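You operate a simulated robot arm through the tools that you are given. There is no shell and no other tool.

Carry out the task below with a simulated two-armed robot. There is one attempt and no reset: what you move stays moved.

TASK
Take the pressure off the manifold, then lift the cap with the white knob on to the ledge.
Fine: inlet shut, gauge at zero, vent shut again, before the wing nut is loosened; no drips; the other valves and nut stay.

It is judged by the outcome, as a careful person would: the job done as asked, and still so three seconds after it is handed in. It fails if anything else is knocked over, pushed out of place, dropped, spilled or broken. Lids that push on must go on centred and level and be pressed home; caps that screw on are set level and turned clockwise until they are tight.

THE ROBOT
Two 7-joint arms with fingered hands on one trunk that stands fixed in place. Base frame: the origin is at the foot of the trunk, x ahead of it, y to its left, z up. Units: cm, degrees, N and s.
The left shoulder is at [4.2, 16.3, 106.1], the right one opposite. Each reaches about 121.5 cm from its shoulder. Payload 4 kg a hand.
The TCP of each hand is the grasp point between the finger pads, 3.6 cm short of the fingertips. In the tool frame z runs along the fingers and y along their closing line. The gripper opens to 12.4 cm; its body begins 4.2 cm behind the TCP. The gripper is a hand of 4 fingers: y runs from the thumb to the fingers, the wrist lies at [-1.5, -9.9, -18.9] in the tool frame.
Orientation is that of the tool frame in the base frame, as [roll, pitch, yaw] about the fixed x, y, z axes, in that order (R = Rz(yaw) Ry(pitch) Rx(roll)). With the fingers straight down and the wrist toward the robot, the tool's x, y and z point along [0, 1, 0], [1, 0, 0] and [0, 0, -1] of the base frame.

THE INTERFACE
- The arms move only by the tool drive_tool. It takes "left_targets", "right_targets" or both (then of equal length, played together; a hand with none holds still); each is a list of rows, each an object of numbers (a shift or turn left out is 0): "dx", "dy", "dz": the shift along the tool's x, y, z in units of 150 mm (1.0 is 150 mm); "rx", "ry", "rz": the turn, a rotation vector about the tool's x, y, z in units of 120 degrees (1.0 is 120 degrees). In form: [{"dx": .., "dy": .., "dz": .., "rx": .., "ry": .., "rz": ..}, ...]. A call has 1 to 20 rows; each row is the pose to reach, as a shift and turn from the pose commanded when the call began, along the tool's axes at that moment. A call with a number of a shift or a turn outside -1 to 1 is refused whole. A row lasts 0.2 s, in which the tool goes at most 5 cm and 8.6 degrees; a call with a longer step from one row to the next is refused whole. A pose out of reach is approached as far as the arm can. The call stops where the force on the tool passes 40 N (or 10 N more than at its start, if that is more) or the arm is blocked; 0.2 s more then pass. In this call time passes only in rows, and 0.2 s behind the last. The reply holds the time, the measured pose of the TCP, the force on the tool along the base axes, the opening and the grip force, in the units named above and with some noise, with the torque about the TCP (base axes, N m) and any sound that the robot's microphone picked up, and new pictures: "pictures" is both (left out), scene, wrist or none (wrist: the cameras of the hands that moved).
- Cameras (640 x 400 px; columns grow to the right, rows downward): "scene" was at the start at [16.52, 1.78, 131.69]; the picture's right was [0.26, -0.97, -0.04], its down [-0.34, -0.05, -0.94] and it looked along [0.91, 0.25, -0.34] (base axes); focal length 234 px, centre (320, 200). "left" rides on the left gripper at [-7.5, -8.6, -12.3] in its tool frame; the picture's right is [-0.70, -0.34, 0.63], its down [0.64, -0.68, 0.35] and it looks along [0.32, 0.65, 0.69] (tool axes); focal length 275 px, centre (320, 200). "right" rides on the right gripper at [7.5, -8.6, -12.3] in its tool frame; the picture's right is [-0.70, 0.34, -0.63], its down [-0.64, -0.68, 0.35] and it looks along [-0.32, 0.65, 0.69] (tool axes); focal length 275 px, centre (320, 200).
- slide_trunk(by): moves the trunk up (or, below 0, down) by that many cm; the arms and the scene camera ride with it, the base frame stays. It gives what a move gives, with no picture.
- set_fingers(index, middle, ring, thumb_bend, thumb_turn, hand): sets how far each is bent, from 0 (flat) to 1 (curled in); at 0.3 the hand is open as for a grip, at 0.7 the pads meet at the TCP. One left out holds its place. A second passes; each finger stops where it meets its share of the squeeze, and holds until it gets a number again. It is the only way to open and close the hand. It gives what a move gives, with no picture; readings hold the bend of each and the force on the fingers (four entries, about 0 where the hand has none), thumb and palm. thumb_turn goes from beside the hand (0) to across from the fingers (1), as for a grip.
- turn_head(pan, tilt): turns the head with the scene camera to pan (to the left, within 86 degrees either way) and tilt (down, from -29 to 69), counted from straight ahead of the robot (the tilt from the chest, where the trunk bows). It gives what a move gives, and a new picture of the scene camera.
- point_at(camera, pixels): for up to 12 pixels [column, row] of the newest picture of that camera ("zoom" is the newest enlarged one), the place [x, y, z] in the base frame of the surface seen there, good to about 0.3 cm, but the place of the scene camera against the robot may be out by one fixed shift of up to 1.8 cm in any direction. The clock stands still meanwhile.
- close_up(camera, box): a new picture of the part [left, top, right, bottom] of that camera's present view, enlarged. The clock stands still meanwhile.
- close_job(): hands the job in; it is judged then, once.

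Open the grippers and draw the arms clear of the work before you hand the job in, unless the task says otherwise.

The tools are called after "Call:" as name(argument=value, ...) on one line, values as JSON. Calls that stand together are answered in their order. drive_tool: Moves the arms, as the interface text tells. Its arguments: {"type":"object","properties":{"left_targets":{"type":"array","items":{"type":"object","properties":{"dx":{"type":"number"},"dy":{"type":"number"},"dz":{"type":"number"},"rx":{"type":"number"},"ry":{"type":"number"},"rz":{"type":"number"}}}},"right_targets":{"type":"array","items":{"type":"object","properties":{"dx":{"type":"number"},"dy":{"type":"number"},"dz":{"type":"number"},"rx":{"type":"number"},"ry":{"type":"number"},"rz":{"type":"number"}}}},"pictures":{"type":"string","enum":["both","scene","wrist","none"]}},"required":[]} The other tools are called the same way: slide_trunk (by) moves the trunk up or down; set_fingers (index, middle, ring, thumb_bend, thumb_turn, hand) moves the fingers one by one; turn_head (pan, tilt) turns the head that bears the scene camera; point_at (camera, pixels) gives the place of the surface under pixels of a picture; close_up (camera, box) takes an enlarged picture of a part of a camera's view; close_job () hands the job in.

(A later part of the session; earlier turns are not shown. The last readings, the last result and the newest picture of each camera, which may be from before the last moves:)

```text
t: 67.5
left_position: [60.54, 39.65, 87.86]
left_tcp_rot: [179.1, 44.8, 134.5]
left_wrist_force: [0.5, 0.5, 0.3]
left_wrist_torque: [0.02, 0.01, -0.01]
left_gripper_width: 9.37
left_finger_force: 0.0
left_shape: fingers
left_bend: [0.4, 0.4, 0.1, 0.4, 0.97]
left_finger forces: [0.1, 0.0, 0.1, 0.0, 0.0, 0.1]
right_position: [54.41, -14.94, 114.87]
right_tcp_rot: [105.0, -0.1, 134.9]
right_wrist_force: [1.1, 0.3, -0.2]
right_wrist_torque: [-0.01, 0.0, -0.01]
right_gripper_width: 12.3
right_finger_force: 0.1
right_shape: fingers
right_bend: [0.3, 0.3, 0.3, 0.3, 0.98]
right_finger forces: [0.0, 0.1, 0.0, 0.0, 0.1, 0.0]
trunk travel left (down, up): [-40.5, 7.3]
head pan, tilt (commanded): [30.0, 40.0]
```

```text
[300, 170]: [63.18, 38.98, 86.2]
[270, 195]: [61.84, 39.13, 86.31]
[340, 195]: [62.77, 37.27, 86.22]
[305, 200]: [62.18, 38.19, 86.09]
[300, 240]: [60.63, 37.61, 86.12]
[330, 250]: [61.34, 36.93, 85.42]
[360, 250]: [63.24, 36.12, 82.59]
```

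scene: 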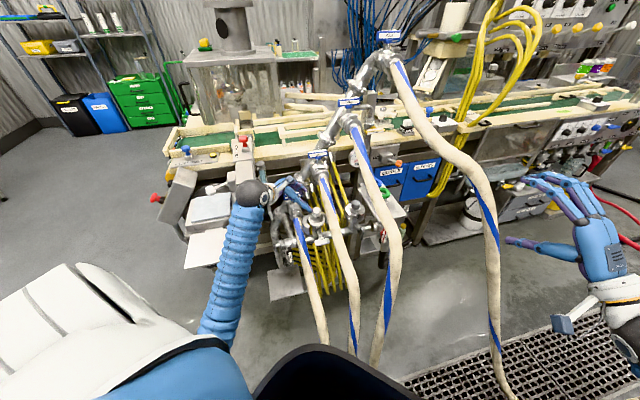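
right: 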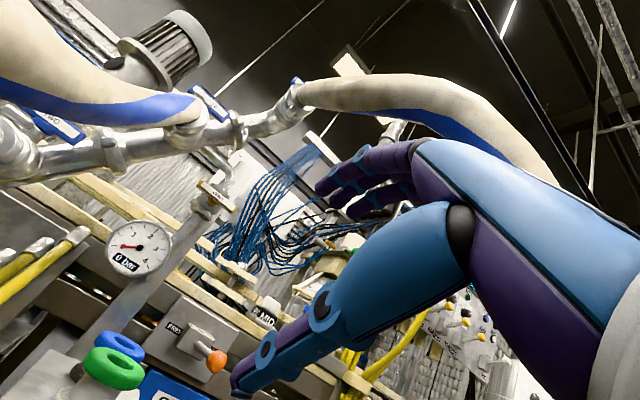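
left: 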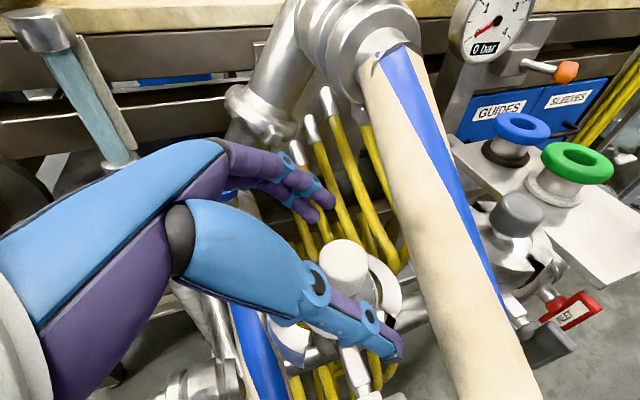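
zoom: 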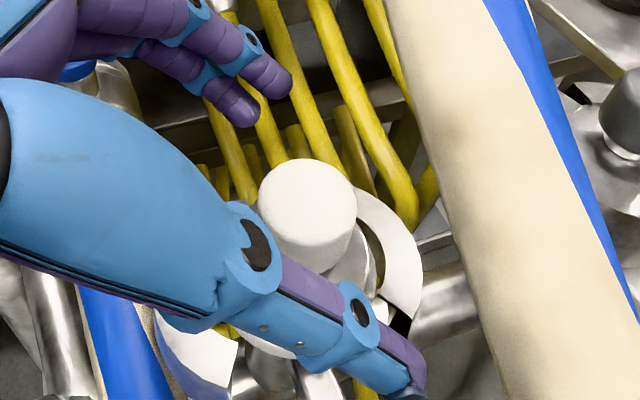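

Final advance to the knob, then close index, middle and thumb on it.

Call:
drive_tool(left_targets=[{"dx": 0.012, "dy": 0.002, "dz": 0.108}, {"dx": 0.025, "dy": 0.003, "dz": 0.216}], pictures="none")

Call:
set_fingers(hand="left", index=0.6, middle=0.6, thumb_bend=0.6)

Call:
close_up(camera="left", box=[250, 150, 450, 350])

Call:
close_up(camera="scene", box=[260, 160, 360, 260])

```text
t: 68.1
left_position: [62.24, 38.3, 85.29]
left_tcp_rot: [179.0, 44.8, 134.4]
left_wrist_force: [-0.6, -0.3, 0.5]
left_wrist_torque: [0.02, 0.0, 0.0]
left_gripper_width: 9.32
left_finger_force: 0.0
left_shape: fingers
left_bend: [0.4, 0.4, 0.1, 0.4, 0.97]
left_finger forces: [0.0, 0.0, 0.0, 0.1, 0.1, 0.0]
right_position: [54.45, -14.83, 114.88]
right_tcp_rot: [104.9, 0.0, 135.0]
right_wrist_force: [0.7, 1.2, -0.1]
right_wrist_torque: [0.0, -0.05, 0.01]
right_gripper_width: 12.32
right_finger_force: 0.1
right_shape: fingers
right_bend: [0.3, 0.3, 0.3, 0.3, 0.98]
right_finger forces: [0.1, 0.0, 0.1, 0.0, 0.1, 0.0]
trunk travel left (down, up): [-40.5, 7.3]
head pan, tilt (commanded): [30.0, 40.0]
```

```text
t: 69.1
left_position: [62.14, 38.34, 85.24]
left_tcp_rot: [178.9, 44.8, 134.4]
left_wrist_force: [-0.4, 0.5, 2.2]
left_wrist_torque: [0.07, -0.12, 0.0]
left_gripper_width: 3.46
left_finger_force: 4.0
left_shape: fingers
left_bend: [0.6, 0.56, 0.1, 0.59, 0.99]
left_finger forces: [0.0, 4.6, 0.0, 0.1, 4.5, 0.0]
right_position: [54.36, -14.87, 114.89]
right_tcp_rot: [105.1, 0.0, 134.8]
right_wrist_force: [0.3, -0.2, 0.2]
right_wrist_torque: [-0.01, 0.01, 0.0]
right_gripper_width: 12.32
right_finger_force: 0.1
right_shape: fingers
right_bend: [0.3, 0.3, 0.3, 0.3, 0.98]
right_finger forces: [0.1, 0.0, 0.0, 0.1, 0.0, 0.0]
trunk travel left (down, up): [-40.5, 7.3]
head pan, tilt (commanded): [30.0, 40.0]
```

```text
2.00 times, centred on (350, 250) of left
```

zoom: 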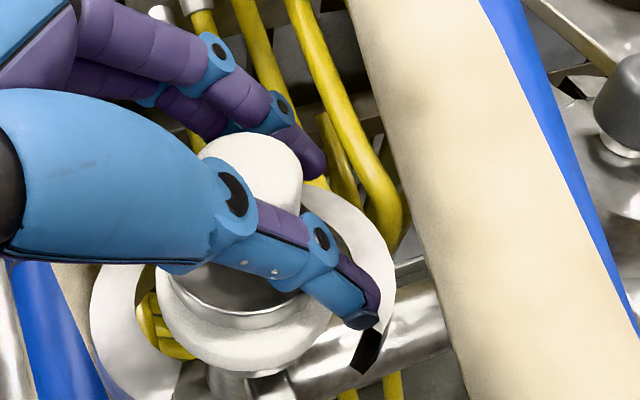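

```text
4.00 times, centred on (310, 210) of scene
```

zoom: 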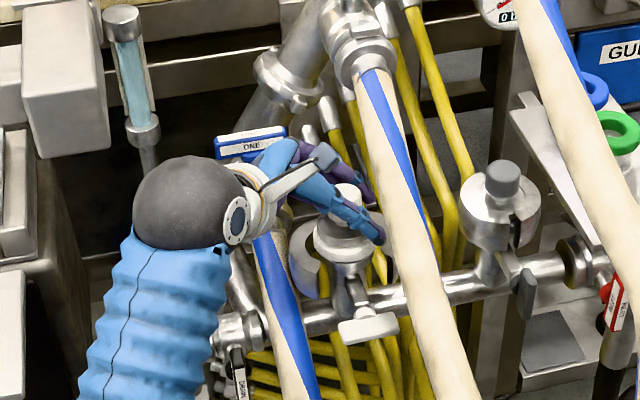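

Middle and thumb touch the knob (about 4.5 N each), index not yet. I close all three further for a firm hold.

Call:
set_fingers(hand="left", index=0.8, middle=0.75, thumb_bend=0.75)

Call:
close_up(camera="left", box=[250, 150, 450, 350])

```text
t: 70.1
left_position: [62.15, 38.36, 85.31]
left_tcp_rot: [179.0, 44.8, 134.5]
left_wrist_force: [0.0, -0.9, -1.2]
left_wrist_torque: [0.0, -0.01, -0.01]
left_gripper_width: 1.32
left_finger_force: 26.2
left_shape: fingers
left_bend: [0.77, 0.58, 0.1, 0.65, 1.0]
left_finger forces: [19.6, 8.3, 0.0, 0.0, 24.9, 0.0]
right_position: [54.32, -14.91, 114.87]
right_tcp_rot: [105.0, 0.0, 134.8]
right_wrist_force: [-0.3, 0.1, -0.9]
right_wrist_torque: [0.0, -0.01, 0.04]
right_gripper_width: 12.33
right_finger_force: 0.0
right_shape: fingers
right_bend: [0.3, 0.3, 0.3, 0.3, 0.98]
right_finger forces: [0.0, 0.0, 0.0, 0.0, 0.0, 0.0]
trunk travel left (down, up): [-40.5, 7.3]
head pan, tilt (commanded): [30.0, 40.0]
```

```text
2.00 times, centred on (350, 250) of left
```

zoom: 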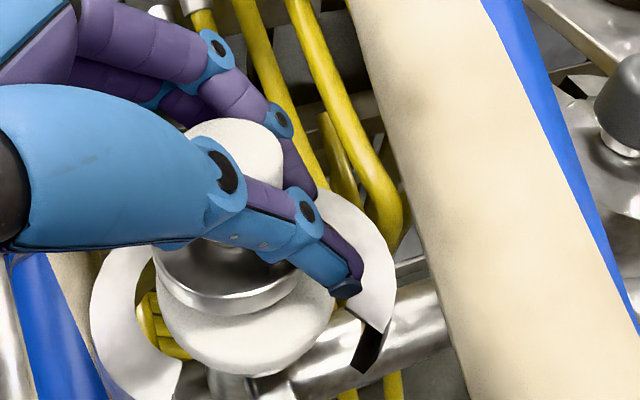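

The cap looks slightly shifted on the gasket. I look from the scene camera before lifting.

Call:
close_up(camera="scene", box=[290, 190, 350, 250])

Call:
close_up(camera="left", box=[290, 190, 400, 300])

```text
6.67 times, centred on (320, 220) of scene
```

zoom: 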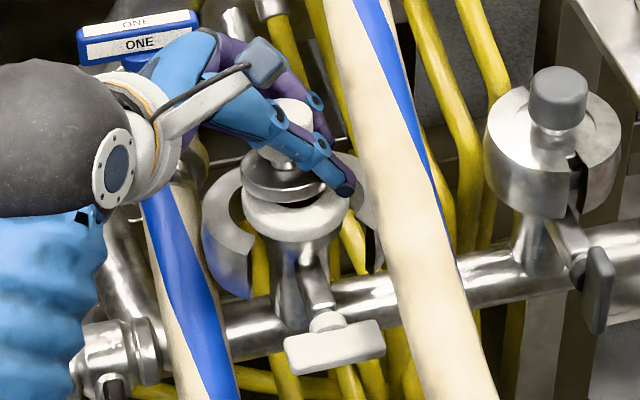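

```text
3.64 times, centred on (345, 245) of left
```

zoom: 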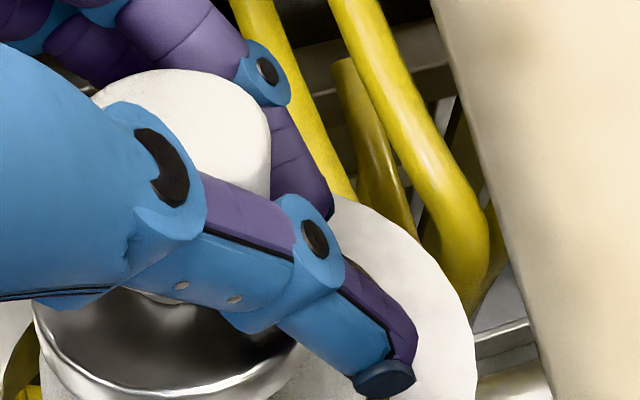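

The cap has come up slightly and tilted a little within the grip. I draw it gently up and left 3 cm and check the hold.

Call:
drive_tool(left_targets=[{"dx": -0.04, "dz": -0.05}, {"dx": -0.08, "dz": -0.1}, {"dx": -0.12, "dz": -0.15}, {"dx": -0.12, "dz": -0.2}], pictures="both")

Call:
close_up(camera="left", box=[250, 150, 450, 350])

Call:
close_up(camera="scene", box=[280, 180, 350, 250])

```text
t: 71.1
left_position: [61.29, 38.82, 88.6]
left_tcp_rot: [179.0, 44.8, 134.6]
left_wrist_force: [0.2, -0.4, -1.9]
left_wrist_torque: [-0.01, -0.02, 0.0]
left_gripper_width: 1.3
left_finger_force: 26.4
left_shape: fingers
left_bend: [0.78, 0.58, 0.1, 0.65, 1.0]
left_finger forces: [19.6, 8.3, 0.1, 0.1, 24.6, 0.0]
right_position: [54.49, -14.89, 114.91]
right_tcp_rot: [104.9, 0.0, 134.7]
right_wrist_force: [0.2, 0.0, -0.5]
right_wrist_torque: [-0.01, 0.0, 0.0]
right_gripper_width: 12.33
right_finger_force: 0.1
right_shape: fingers
right_bend: [0.3, 0.3, 0.3, 0.3, 0.98]
right_finger forces: [0.2, 0.1, 0.1, 0.1, 0.1, 0.1]
trunk travel left (down, up): [-40.5, 7.3]
head pan, tilt (commanded): [30.0, 40.0]
```

scene: 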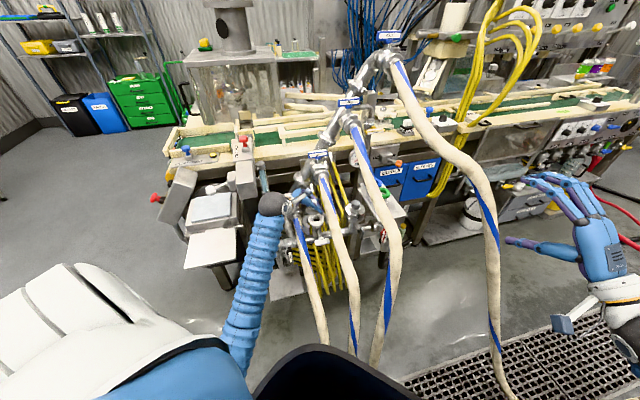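
left: 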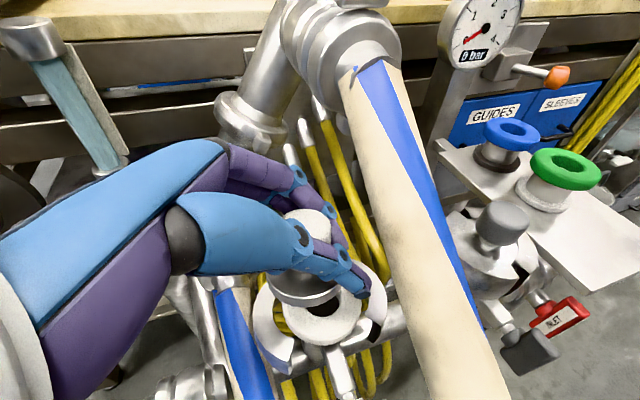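

```text
2.00 times, centred on (350, 250) of left
```

zoom: 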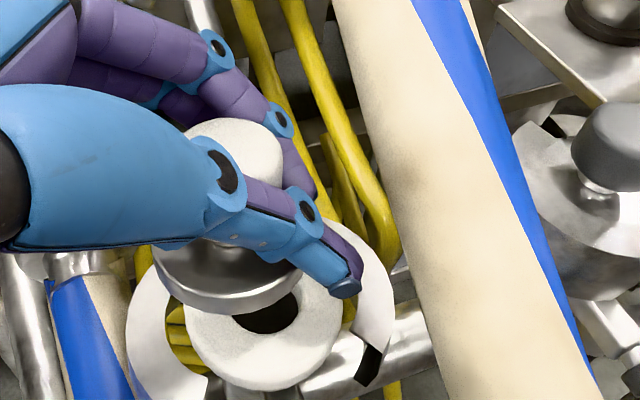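

```text
5.71 times, centred on (315, 215) of scene
```

zoom: 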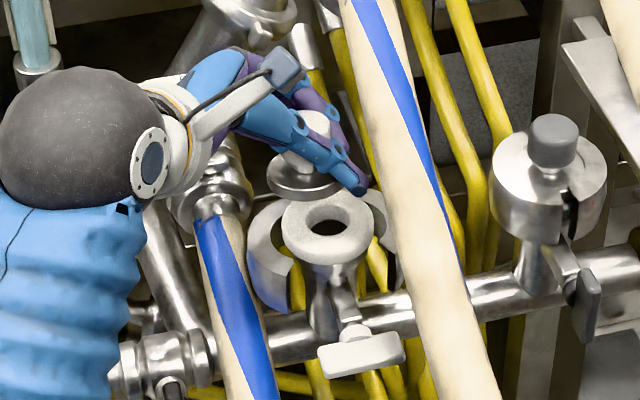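

The cap is free and held firmly (25 N), gasket and port left in place, no drips. I draw it further out to the upper left, clear of hose TWO.

Call:
drive_tool(left_targets=[{"dz": -0.2}, {"dx": -0.1, "dz": -0.4}, {"dx": -0.25, "dz": -0.55}, {"dx": -0.45, "dz": -0.65}, {"dx": -0.65, "dz": -0.75}], pictures="both")

Call:
close_up(camera="left", box=[250, 150, 450, 350])

```text
t: 72.3
left_position: [60.63, 39.03, 103.33]
left_tcp_rot: [179.1, 44.7, 134.6]
left_wrist_force: [-0.8, 0.0, -1.4]
left_wrist_torque: [0.01, 0.01, 0.02]
left_gripper_width: 1.3
left_finger_force: 25.3
left_shape: fingers
left_bend: [0.78, 0.58, 0.1, 0.65, 1.0]
left_finger forces: [19.3, 8.2, 0.0, 0.0, 24.4, 0.1]
right_position: [54.44, -14.81, 114.86]
right_tcp_rot: [105.0, 0.0, 134.8]
right_wrist_force: [0.7, -1.0, -0.2]
right_wrist_torque: [-0.01, -0.01, 0.01]
right_gripper_width: 12.3
right_finger_force: 0.1
right_shape: fingers
right_bend: [0.3, 0.3, 0.3, 0.3, 0.98]
right_finger forces: [0.0, 0.1, 0.1, 0.1, 0.0, 0.1]
trunk travel left (down, up): [-40.5, 7.3]
head pan, tilt (commanded): [30.0, 40.0]
```

scene: 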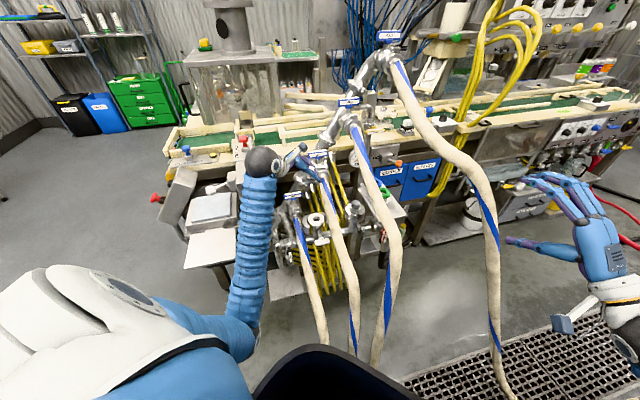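
left: 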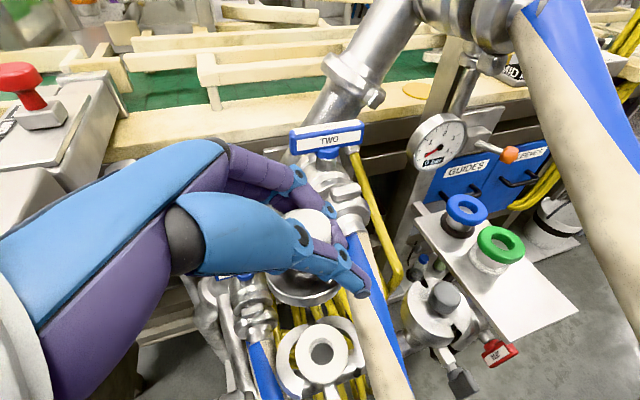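

```text
2.00 times, centred on (350, 250) of left
```

zoom: 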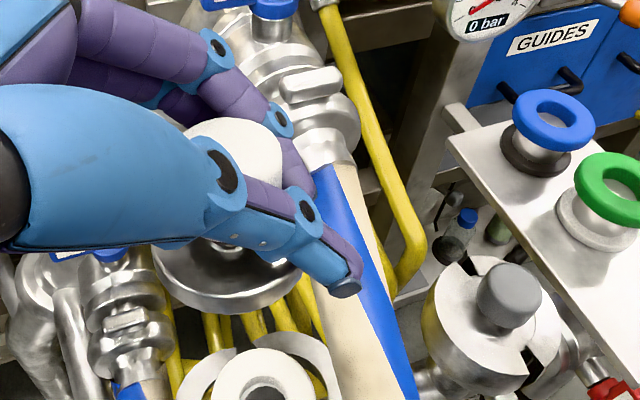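

The cap rides at about z 100 now. I check where the left elbow and forearm are.

Call:
point_at(camera="scene", pixels=[[245, 330], [245, 290], [255, 230], [262, 165], [190, 325], [320, 160]])

Call:
point_at(camera="left", pixels=[[305, 295], [285, 290], [330, 290], [310, 215], [345, 190], [470, 250], [545, 315], [490, 270], [560, 60]])

```text
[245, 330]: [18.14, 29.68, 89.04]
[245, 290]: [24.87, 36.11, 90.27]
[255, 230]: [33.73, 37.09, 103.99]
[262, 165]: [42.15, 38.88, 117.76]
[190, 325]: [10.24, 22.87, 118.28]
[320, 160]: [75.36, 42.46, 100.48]
```

```text
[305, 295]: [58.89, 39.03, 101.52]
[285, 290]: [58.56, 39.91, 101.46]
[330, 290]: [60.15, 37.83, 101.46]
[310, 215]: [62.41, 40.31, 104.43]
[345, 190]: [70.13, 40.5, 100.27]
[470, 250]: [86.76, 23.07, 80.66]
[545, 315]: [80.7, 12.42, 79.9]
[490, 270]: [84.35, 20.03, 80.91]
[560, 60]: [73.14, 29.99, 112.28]
```

The elbow is low (about [17,31,88]), so carrying the cap on to the ledge with the left arm would sweep the forearm through hoses TWO and THREE. The right arm has a clear corridor to the ledge, so I'll set the cap back on its gasket and take it with the right hand. First I measure how the cap sits in the left grip.

Call:
close_up(camera="left", box=[255, 195, 375, 315])

Call:
point_at(camera="zoom", pixels=[[160, 255], [190, 300], [240, 325], [300, 325], [345, 305], [230, 285], [300, 285], [265, 250], [270, 80], [230, 100], [310, 90], [265, 345]])

```text
3.33 times, centred on (315, 255) of left
```

zoom: 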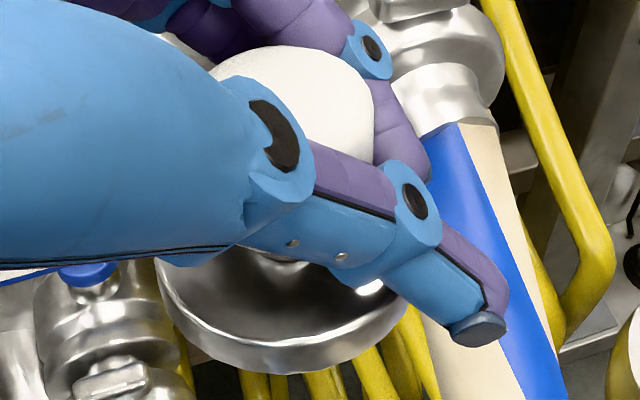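

```text
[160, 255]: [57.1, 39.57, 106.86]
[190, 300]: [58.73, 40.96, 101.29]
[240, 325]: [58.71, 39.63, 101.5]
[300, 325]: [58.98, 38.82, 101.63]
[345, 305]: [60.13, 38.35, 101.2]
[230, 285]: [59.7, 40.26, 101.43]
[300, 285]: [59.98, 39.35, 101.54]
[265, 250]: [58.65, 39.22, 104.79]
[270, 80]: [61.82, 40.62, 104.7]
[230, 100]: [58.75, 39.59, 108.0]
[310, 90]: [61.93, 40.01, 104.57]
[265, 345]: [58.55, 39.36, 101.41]
```

The cap hangs level in the grip (disc top z 101.3–101.6), centred about 0.4 cm left and 1 cm behind the TCP. I measure the gasket's centre now that it's exposed.

Call:
close_up(camera="left", box=[270, 300, 390, 400])

Call:
point_at(camera="left", pixels=[[300, 350], [347, 355], [322, 328], [325, 376], [306, 336], [340, 338], [308, 370], [342, 372]])

```text
4.00 times, centred on (330, 350) of left
```

zoom: 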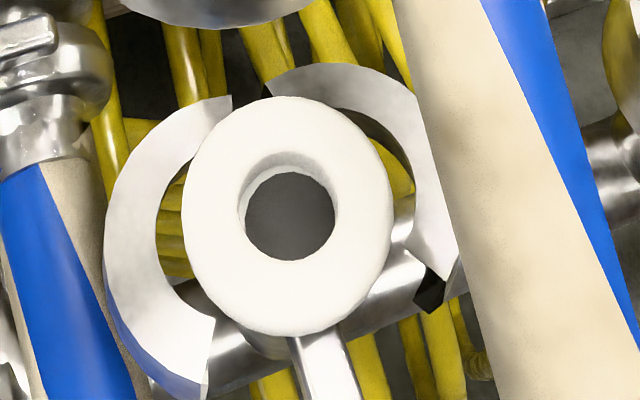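

```text
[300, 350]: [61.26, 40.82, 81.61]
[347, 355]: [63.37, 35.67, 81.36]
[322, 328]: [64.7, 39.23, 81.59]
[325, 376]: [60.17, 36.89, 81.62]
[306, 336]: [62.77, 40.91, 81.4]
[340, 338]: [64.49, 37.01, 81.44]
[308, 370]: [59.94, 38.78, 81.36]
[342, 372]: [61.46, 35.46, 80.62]
```

The gasket centre is ≈[62.35,38.15], top z 81.5. I refine the held cap's centre from its rim.

Call:
close_up(camera="left", box=[255, 195, 375, 315])

Call:
point_at(camera="zoom", pixels=[[166, 285], [180, 315], [205, 340], [240, 358], [280, 366], [320, 362], [360, 348], [390, 325], [175, 270], [200, 320], [280, 345], [370, 325]])

```text
3.33 times, centred on (315, 255) of left
```

zoom: 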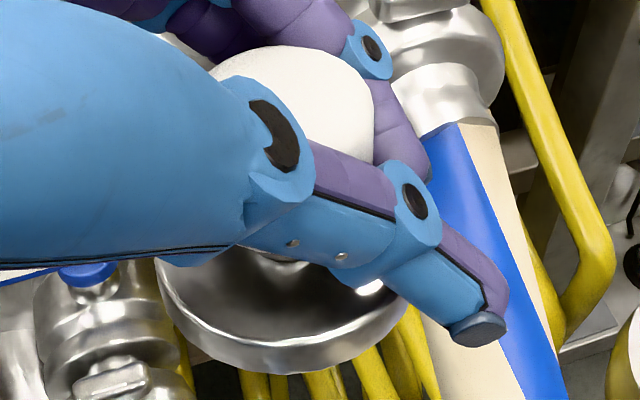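

```text
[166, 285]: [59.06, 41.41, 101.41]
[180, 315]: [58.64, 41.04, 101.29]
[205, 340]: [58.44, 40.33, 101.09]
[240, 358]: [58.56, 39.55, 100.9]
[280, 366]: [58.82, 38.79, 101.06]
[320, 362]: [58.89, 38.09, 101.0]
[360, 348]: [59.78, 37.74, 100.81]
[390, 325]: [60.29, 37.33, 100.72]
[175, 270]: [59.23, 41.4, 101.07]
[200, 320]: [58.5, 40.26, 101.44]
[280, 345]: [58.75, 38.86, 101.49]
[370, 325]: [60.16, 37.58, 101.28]
```

The held cap's centre is ≈[61.1,39.8] (offset [+0.5,+0.8] from TCP), rim underside z≈100.8. I check thumb and finger tip heights relative to the rim before setting it down.

Call:
point_at(camera="zoom", pixels=[[475, 325], [490, 290], [420, 170], [395, 120], [440, 300]])

```text
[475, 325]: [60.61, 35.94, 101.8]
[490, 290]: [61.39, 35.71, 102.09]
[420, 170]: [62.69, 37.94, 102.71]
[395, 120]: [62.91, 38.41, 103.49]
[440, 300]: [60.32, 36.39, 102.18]
```

The thumb tip will clear the gasket by a few millimetres when seated. I retrace the exit path in reverse: down on the left of hose TWO, then diagonally in toward the port, stopping ~1.5 cm above the gasket.

Call:
drive_tool(left_targets=[{"dx": 0.15, "dy": 0.011, "dz": 0.05}, {"dx": 0.294, "dy": 0.021, "dz": 0.114}, {"dx": 0.43, "dy": 0.021, "dz": 0.215}, {"dx": 0.563, "dy": 0.021, "dz": 0.317}, {"dx": 0.62, "dy": 0.014, "dz": 0.43}, {"dx": 0.665, "dy": 0.007, "dz": 0.545}, {"dx": 0.695, "dy": -0.003, "dz": 0.66}, {"dx": 0.72, "dy": -0.012, "dz": 0.773}, {"dx": 0.735, "dy": -0.016, "dz": 0.85}, {"dx": 0.747, "dy": -0.019, "dz": 0.924}], pictures="both")

Call:
close_up(camera="left", box=[250, 150, 450, 350])

Call:
close_up(camera="scene", box=[285, 180, 355, 250])

```text
t: 74.5
left_position: [61.56, 38.11, 85.63]
left_tcp_rot: [179.0, 44.8, 134.5]
left_wrist_force: [-0.8, 0.3, -2.2]
left_wrist_torque: [-0.06, 0.02, -0.02]
left_gripper_width: 1.29
left_finger_force: 25.9
left_shape: fingers
left_bend: [0.78, 0.58, 0.1, 0.65, 1.0]
left_finger forces: [19.2, 8.0, 0.0, 0.0, 24.1, 0.0]
right_position: [54.43, -14.82, 114.71]
right_tcp_rot: [105.0, 0.0, 134.9]
right_wrist_force: [0.4, -1.4, 0.4]
right_wrist_torque: [-0.02, -0.07, 0.01]
right_gripper_width: 12.32
right_finger_force: 0.0
right_shape: fingers
right_bend: [0.3, 0.3, 0.3, 0.3, 0.98]
right_finger forces: [0.0, 0.0, 0.0, 0.1, 0.1, 0.0]
trunk travel left (down, up): [-40.5, 7.3]
head pan, tilt (commanded): [30.0, 40.0]
```

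scene: 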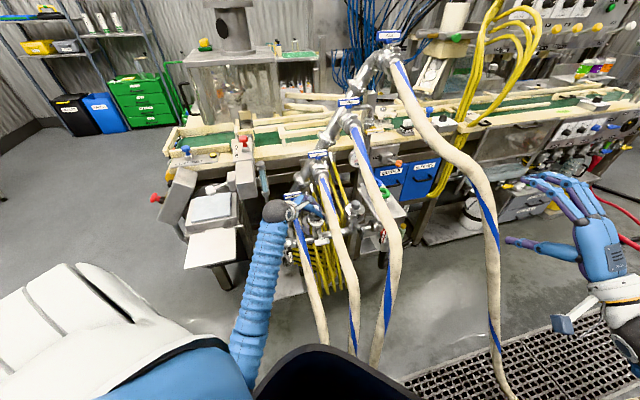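
left: 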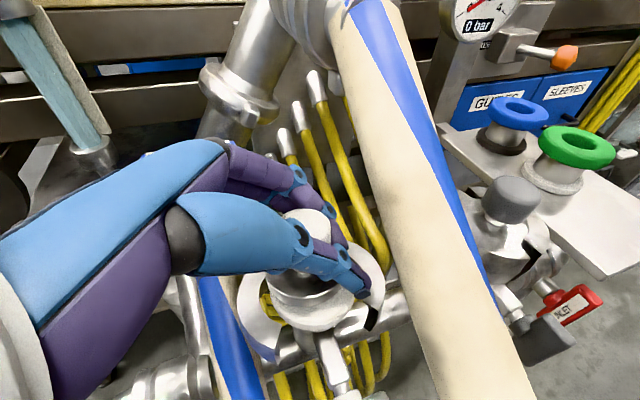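

```text
2.00 times, centred on (350, 250) of left
```

zoom: 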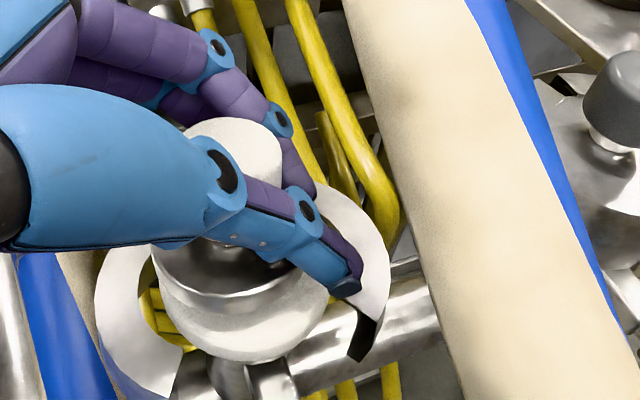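

```text
5.71 times, centred on (320, 215) of scene
```

zoom: 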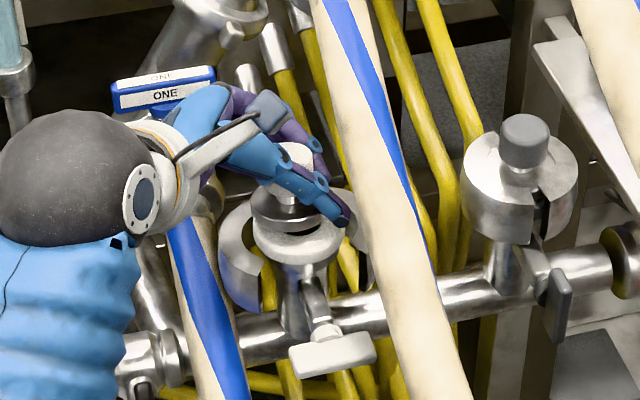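

The cap hangs just above the gasket, about 0.7 cm left of centre. I shift it over and lower gently until it touches.

Call:
drive_tool(left_targets=[{"dx": -0.035, "dy": -0.019, "dz": 0.035}, {"dx": -0.01, "dy": -0.019, "dz": 0.06}, {"dx": 0.012, "dy": -0.019, "dz": 0.082}, {"dx": 0.026, "dy": -0.019, "dz": 0.096}, {"dx": 0.036, "dy": -0.019, "dz": 0.106}], pictures="wrist")

Call:
close_up(camera="left", box=[250, 150, 450, 350])

Call:
close_up(camera="scene", box=[285, 180, 355, 250])

```text
t: 75.8
left_position: [62.17, 37.3, 84.88]
left_tcp_rot: [178.0, 45.3, 133.6]
left_wrist_force: [-2.1, -2.6, 23.1]
left_wrist_torque: [0.29, -0.56, -0.01]
left_gripper_width: 1.26
left_finger_force: 31.1
left_shape: fingers
left_bend: [0.78, 0.58, 0.1, 0.65, 0.99]
left_finger forces: [18.3, 17.3, 0.0, 0.0, 27.3, 0.1]
right_position: [54.42, -14.87, 114.88]
right_tcp_rot: [105.0, 0.0, 134.8]
right_wrist_force: [0.1, 0.9, -0.1]
right_wrist_torque: [-0.03, -0.01, 0.02]
right_gripper_width: 12.34
right_finger_force: 0.1
right_shape: fingers
right_bend: [0.3, 0.3, 0.3, 0.3, 0.98]
right_finger forces: [0.0, 0.0, 0.1, 0.0, 0.0, 0.0]
trunk travel left (down, up): [-40.5, 7.3]
head pan, tilt (commanded): [30.0, 40.0]
stopped in row 5 (left hand): the force on the tool passed its limit at 41 N (the readings are from after the stop); the commanded pose is now the measured one
```

left: 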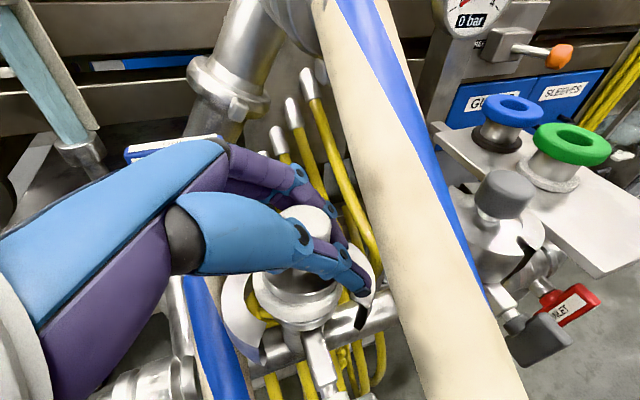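

```text
2.00 times, centred on (350, 250) of left
```

zoom: 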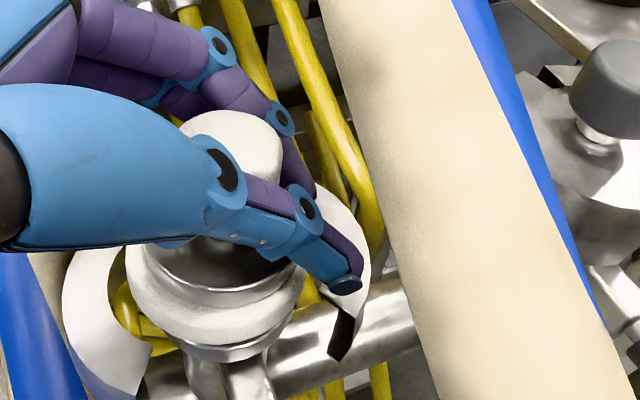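

```text
5.71 times, centred on (320, 215) of scene
```

zoom: 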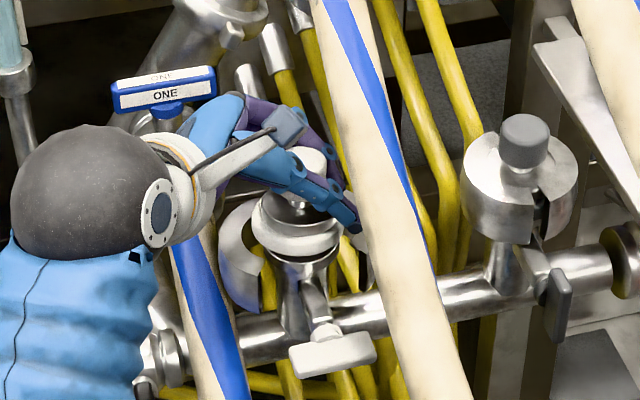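

Contact made a bit firmly. I look closely at gasket and cap seating before releasing.

Call:
close_up(camera="scene", box=[300, 195, 340, 235])

Call:
close_up(camera="left", box=[240, 240, 380, 350])

```text
10.00 times, centred on (320, 215) of scene
```

zoom: 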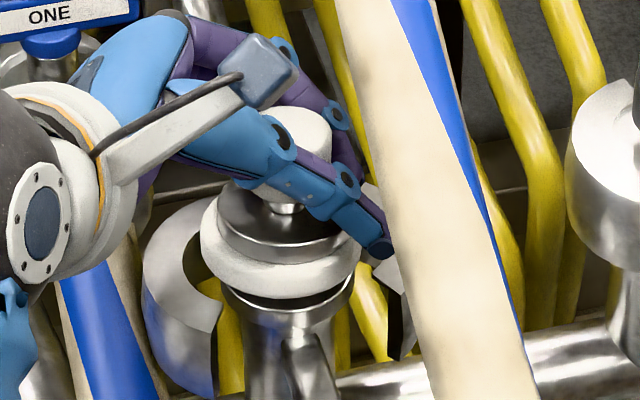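

```text
3.64 times, centred on (310, 295) of left
```

zoom: 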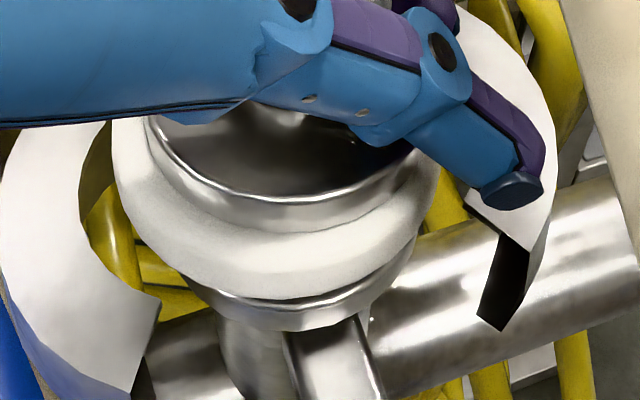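

The gasket may have been nudged. I ease off the downward load by 0.4 cm and look again.

Call:
drive_tool(left_targets=[{"dx": -0.012, "dz": -0.012}, {"dx": -0.02, "dz": -0.02}], pictures="wrist")

Call:
close_up(camera="scene", box=[300, 195, 340, 235])

Call:
close_up(camera="left", box=[240, 240, 380, 350])

Call:
point_at(camera="zoom", pixels=[[125, 150], [150, 220], [200, 265], [280, 285], [360, 265], [415, 225], [250, 315], [330, 315], [390, 290], [200, 205], [280, 215], [370, 195]])

```text
t: 76.4
left_position: [62.07, 37.2, 84.92]
left_tcp_rot: [178.5, 45.1, 134.2]
left_wrist_force: [2.0, 0.2, 10.3]
left_wrist_torque: [0.17, -0.44, -0.03]
left_gripper_width: 1.26
left_finger_force: 27.6
left_shape: fingers
left_bend: [0.78, 0.58, 0.1, 0.65, 1.0]
left_finger forces: [17.6, 14.1, 0.1, 0.0, 23.5, 0.1]
right_position: [54.35, -14.9, 114.89]
right_tcp_rot: [105.0, 0.0, 134.7]
right_wrist_force: [0.0, 0.3, 0.9]
right_wrist_torque: [0.03, 0.04, 0.01]
right_gripper_width: 12.33
right_finger_force: 0.0
right_shape: fingers
right_bend: [0.3, 0.3, 0.3, 0.3, 0.98]
right_finger forces: [0.1, 0.1, 0.0, 0.0, 0.0, 0.1]
trunk travel left (down, up): [-40.5, 7.3]
head pan, tilt (commanded): [30.0, 40.0]
```

left: 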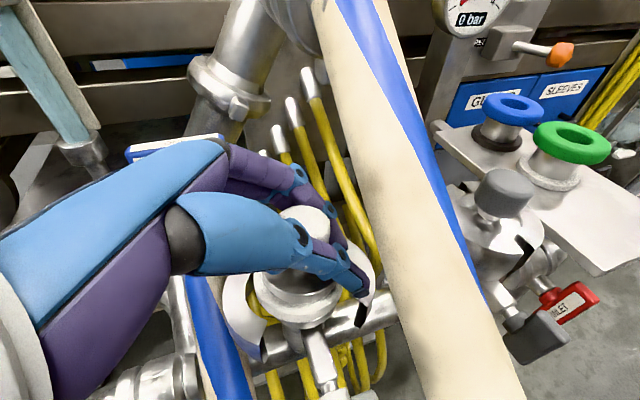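

```text
10.00 times, centred on (320, 215) of scene
```

zoom: 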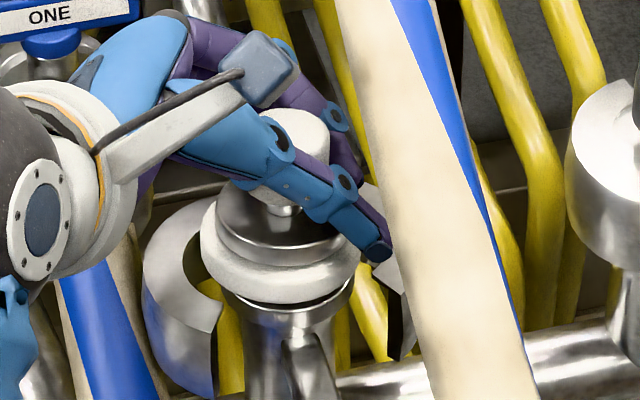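

```text
3.64 times, centred on (310, 295) of left
```

zoom: 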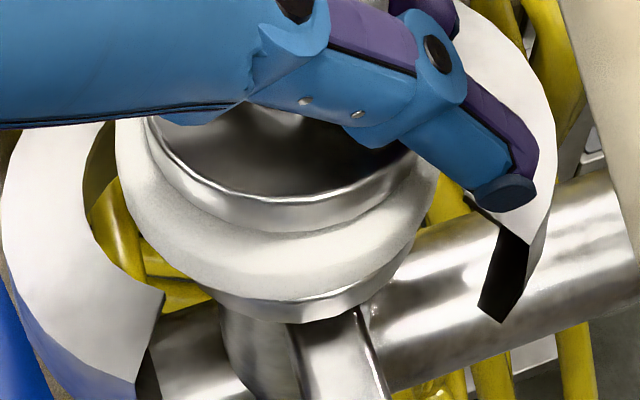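

```text
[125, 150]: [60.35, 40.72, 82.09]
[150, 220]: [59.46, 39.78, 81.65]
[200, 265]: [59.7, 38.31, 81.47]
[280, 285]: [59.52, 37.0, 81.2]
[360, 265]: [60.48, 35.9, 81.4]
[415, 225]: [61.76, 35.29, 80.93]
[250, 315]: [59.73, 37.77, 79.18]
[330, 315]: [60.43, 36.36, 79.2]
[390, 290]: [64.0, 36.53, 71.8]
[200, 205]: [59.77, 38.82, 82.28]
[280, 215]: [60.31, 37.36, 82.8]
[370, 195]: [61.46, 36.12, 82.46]
```

I lift the cap a couple of centimetres again to see the state of the gasket underneath.

Call:
drive_tool(left_targets=[{"dx": -0.03, "dz": -0.03}, {"dx": -0.08, "dz": -0.09}, {"dx": -0.12, "dz": -0.18}, {"dx": -0.12, "dz": -0.3}, {"dx": -0.12, "dz": -0.45}], pictures="wrist")

Call:
close_up(camera="scene", box=[300, 195, 340, 235])

Call:
close_up(camera="left", box=[240, 240, 400, 380])

```text
t: 77.6
left_position: [59.5, 39.51, 91.03]
left_tcp_rot: [178.6, 45.0, 134.2]
left_wrist_force: [0.6, 0.1, -1.3]
left_wrist_torque: [-0.02, 0.02, -0.04]
left_gripper_width: 1.23
left_finger_force: 24.4
left_shape: fingers
left_bend: [0.78, 0.58, 0.1, 0.65, 1.0]
left_finger forces: [17.4, 7.9, 0.0, 0.1, 23.9, 0.0]
right_position: [54.37, -14.86, 114.87]
right_tcp_rot: [105.0, 0.0, 134.7]
right_wrist_force: [-0.2, -0.4, -0.1]
right_wrist_torque: [-0.03, 0.01, 0.03]
right_gripper_width: 12.29
right_finger_force: 0.1
right_shape: fingers
right_bend: [0.3, 0.3, 0.3, 0.3, 0.98]
right_finger forces: [0.0, 0.0, 0.0, 0.0, 0.0, 0.0]
trunk travel left (down, up): [-40.5, 7.3]
head pan, tilt (commanded): [30.0, 40.0]
```

left: 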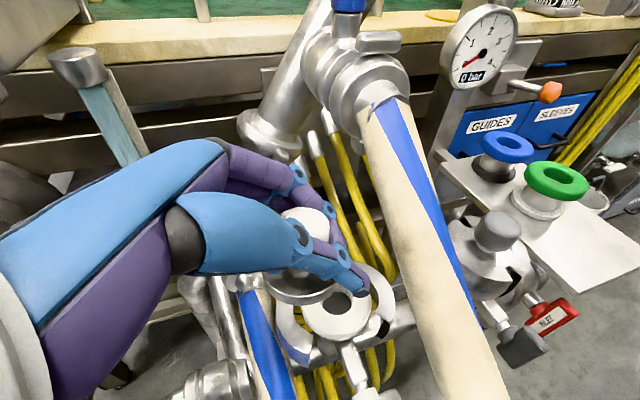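

```text
10.00 times, centred on (320, 215) of scene
```

zoom: 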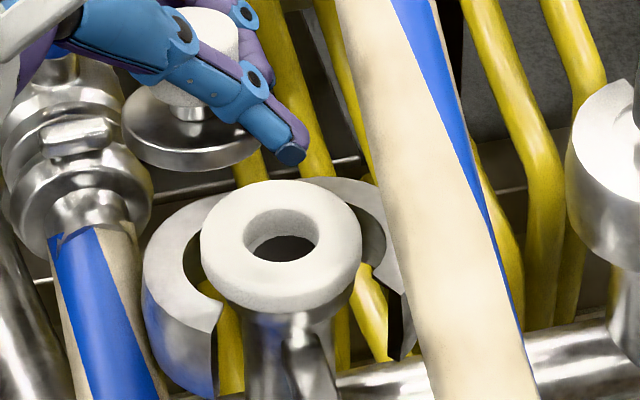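

```text
2.86 times, centred on (320, 310) of left
```

zoom: 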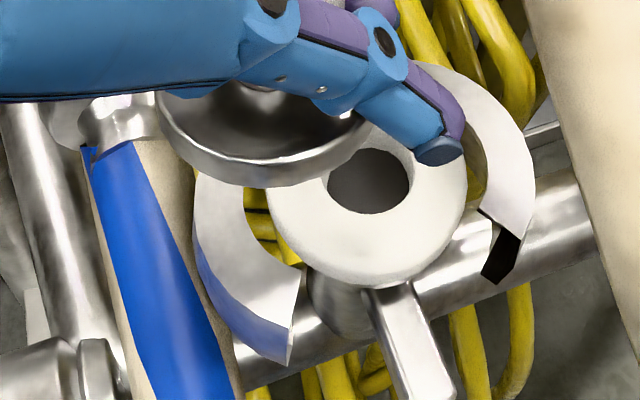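

The gasket lies flat on the port again. I verify its position against the earlier measure.

Call:
point_at(camera="zoom", pixels=[[310, 200], [430, 200], [365, 250], [400, 150], [440, 165], [330, 240], [420, 240], [290, 235], [370, 175]])

Call:
close_up(camera="scene", box=[290, 190, 350, 250])

```text
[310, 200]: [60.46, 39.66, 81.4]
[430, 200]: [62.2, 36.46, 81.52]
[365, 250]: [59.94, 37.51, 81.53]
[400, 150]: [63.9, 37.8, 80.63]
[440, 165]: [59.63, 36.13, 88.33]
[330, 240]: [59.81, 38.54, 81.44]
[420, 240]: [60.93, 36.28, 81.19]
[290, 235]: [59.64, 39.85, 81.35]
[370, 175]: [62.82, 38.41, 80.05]
```

```text
6.67 times, centred on (320, 220) of scene
```

zoom: 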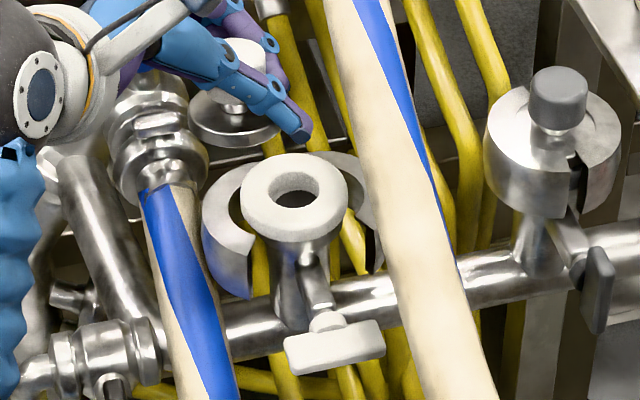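

The gasket is in place and flat at z≈81.4. I re-measure the cap in the grip (rim around (262,160) in the zoom) before setting it down precisely.

Call:
close_up(camera="left", box=[250, 230, 370, 330])

Call:
point_at(camera="zoom", pixels=[[70, 185], [85, 220], [115, 250], [160, 270], [210, 278], [260, 272], [310, 252], [340, 225], [100, 215], [200, 250], [300, 230]])

```text
4.00 times, centred on (310, 280) of left
```

zoom: 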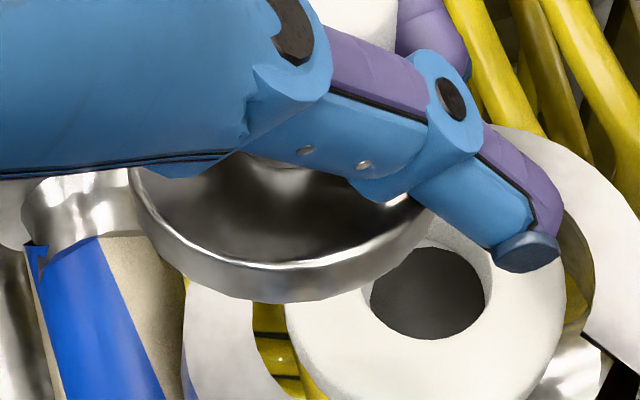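

```text
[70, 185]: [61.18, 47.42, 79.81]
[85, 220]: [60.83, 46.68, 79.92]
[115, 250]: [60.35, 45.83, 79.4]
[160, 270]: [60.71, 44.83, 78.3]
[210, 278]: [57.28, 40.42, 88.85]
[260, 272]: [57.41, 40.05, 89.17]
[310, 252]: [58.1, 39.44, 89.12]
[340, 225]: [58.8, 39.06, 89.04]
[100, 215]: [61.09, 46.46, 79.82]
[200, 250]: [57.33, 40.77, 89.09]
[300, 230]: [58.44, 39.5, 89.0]
```

I use pixels on the actual rim edge this time.

Call:
point_at(camera="zoom", pixels=[[136, 205], [150, 238], [180, 265], [220, 287], [265, 297], [315, 292], [365, 272], [405, 243], [160, 220], [230, 262], [320, 262], [390, 225]])

```text
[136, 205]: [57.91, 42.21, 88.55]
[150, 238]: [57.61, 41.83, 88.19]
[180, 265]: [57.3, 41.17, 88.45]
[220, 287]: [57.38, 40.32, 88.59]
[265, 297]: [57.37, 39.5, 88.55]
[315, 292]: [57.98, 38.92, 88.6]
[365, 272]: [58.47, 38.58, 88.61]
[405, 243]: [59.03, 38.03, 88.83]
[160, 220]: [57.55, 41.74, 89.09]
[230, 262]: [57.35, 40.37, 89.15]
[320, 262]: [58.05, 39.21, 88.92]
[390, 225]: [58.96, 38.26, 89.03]
```

The cap hangs level and, by its heights, seated correctly at TCP z≈85.0 last time. I lower it again, gently, to just at contact over the gasket's centre.

Call:
drive_tool(left_targets=[{"dx": 0.06, "dy": 0.012, "dz": 0.12}, {"dx": 0.123, "dy": 0.023, "dz": 0.237}, {"dx": 0.123, "dy": 0.018, "dz": 0.351}, {"dx": 0.088, "dy": 0.002, "dz": 0.405}, {"dx": 0.107, "dy": 0.002, "dz": 0.424}, {"dx": 0.119, "dy": 0.002, "dz": 0.436}], pictures="wrist")

Call:
close_up(camera="scene", box=[300, 195, 340, 235])

Call:
close_up(camera="left", box=[240, 240, 380, 350])

```text
t: 79.0
left_position: [62.1, 37.4, 84.94]
left_tcp_rot: [178.3, 45.2, 134.0]
left_wrist_force: [1.1, 0.9, 5.0]
left_wrist_torque: [0.13, -0.2, 0.07]
left_gripper_width: 1.25
left_finger_force: 27.1
left_shape: fingers
left_bend: [0.78, 0.58, 0.1, 0.65, 1.0]
left_finger forces: [17.4, 11.9, 0.0, 0.1, 23.7, 0.0]
right_position: [54.53, -14.94, 114.82]
right_tcp_rot: [105.0, 0.0, 134.6]
right_wrist_force: [-0.3, 0.7, -0.8]
right_wrist_torque: [-0.01, 0.01, 0.01]
right_gripper_width: 12.32
right_finger_force: 0.0
right_shape: fingers
right_bend: [0.3, 0.3, 0.3, 0.3, 0.98]
right_finger forces: [0.1, 0.1, 0.0, 0.1, 0.1, 0.0]
trunk travel left (down, up): [-40.5, 7.3]
head pan, tilt (commanded): [30.0, 40.0]
```

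left: 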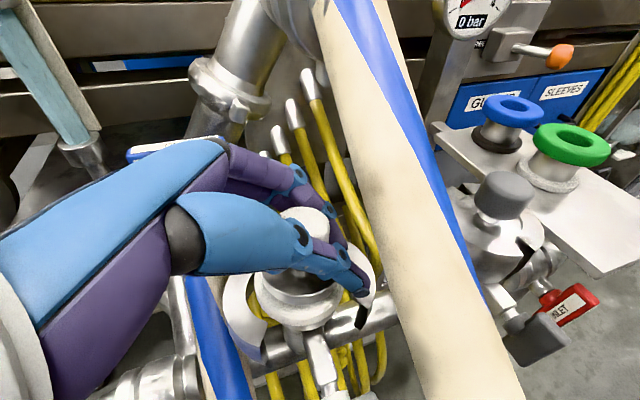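

```text
10.00 times, centred on (320, 215) of scene
```

zoom: 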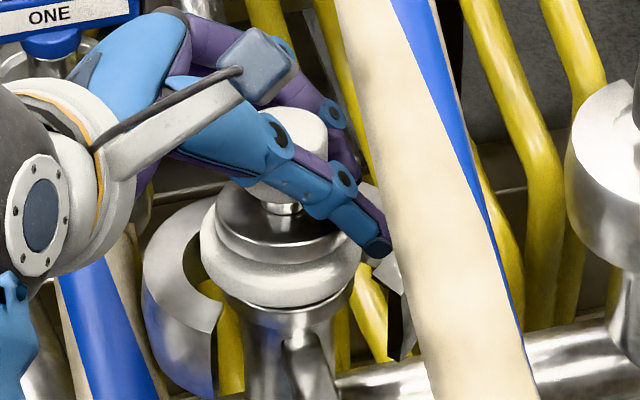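

```text
3.64 times, centred on (310, 295) of left
```

zoom: 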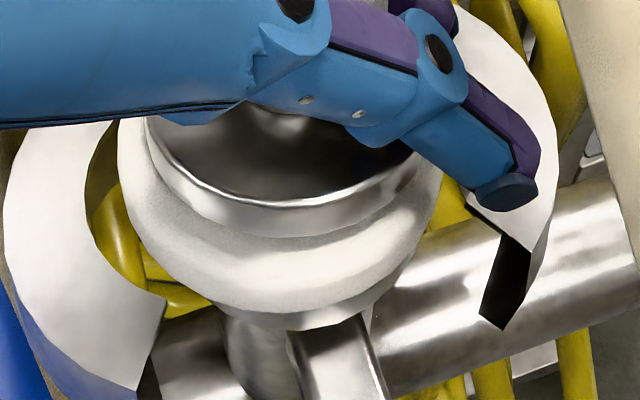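

Seated with 5 N, gasket aligned. I open the left fingers to release the cap on its seat.

Call:
set_fingers(hand="left", index=0.4, middle=0.4, thumb_bend=0.4)

Call:
close_up(camera="left", box=[250, 170, 430, 350])

Call:
close_up(camera="scene", box=[300, 195, 340, 235])

```text
t: 80.0
left_position: [62.15, 37.28, 84.98]
left_tcp_rot: [178.4, 45.1, 133.9]
left_wrist_force: [-0.4, -0.1, -0.2]
left_wrist_torque: [0.02, 0.01, -0.01]
left_gripper_width: 9.3
left_finger_force: 0.0
left_shape: fingers
left_bend: [0.4, 0.4, 0.1, 0.4, 0.97]
left_finger forces: [0.0, 0.0, 0.0, 0.1, 0.1, 0.1]
right_position: [54.48, -14.88, 114.89]
right_tcp_rot: [105.0, 0.0, 134.9]
right_wrist_force: [0.0, -0.5, 0.1]
right_wrist_torque: [-0.02, 0.01, -0.03]
right_gripper_width: 12.32
right_finger_force: 0.1
right_shape: fingers
right_bend: [0.3, 0.3, 0.3, 0.3, 0.98]
right_finger forces: [0.0, 0.0, 0.0, 0.0, 0.0, 0.1]
trunk travel left (down, up): [-40.5, 7.3]
head pan, tilt (commanded): [30.0, 40.0]
```

```text
2.22 times, centred on (340, 260) of left
```

zoom: 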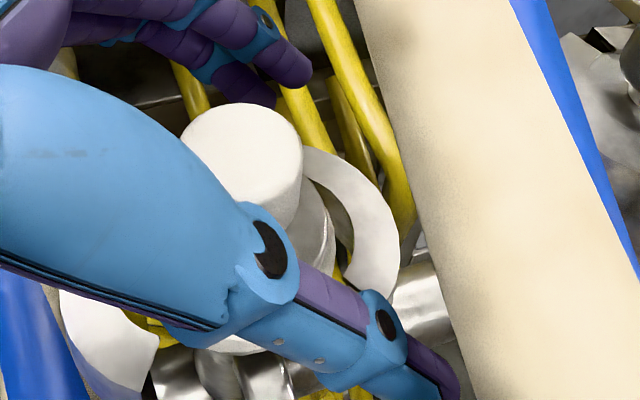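

```text
10.00 times, centred on (320, 215) of scene
```

zoom: 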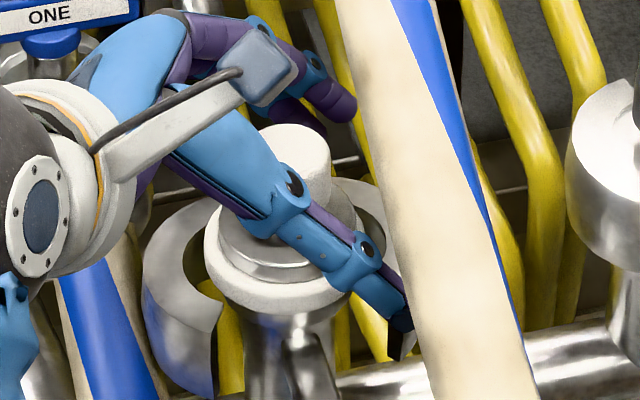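

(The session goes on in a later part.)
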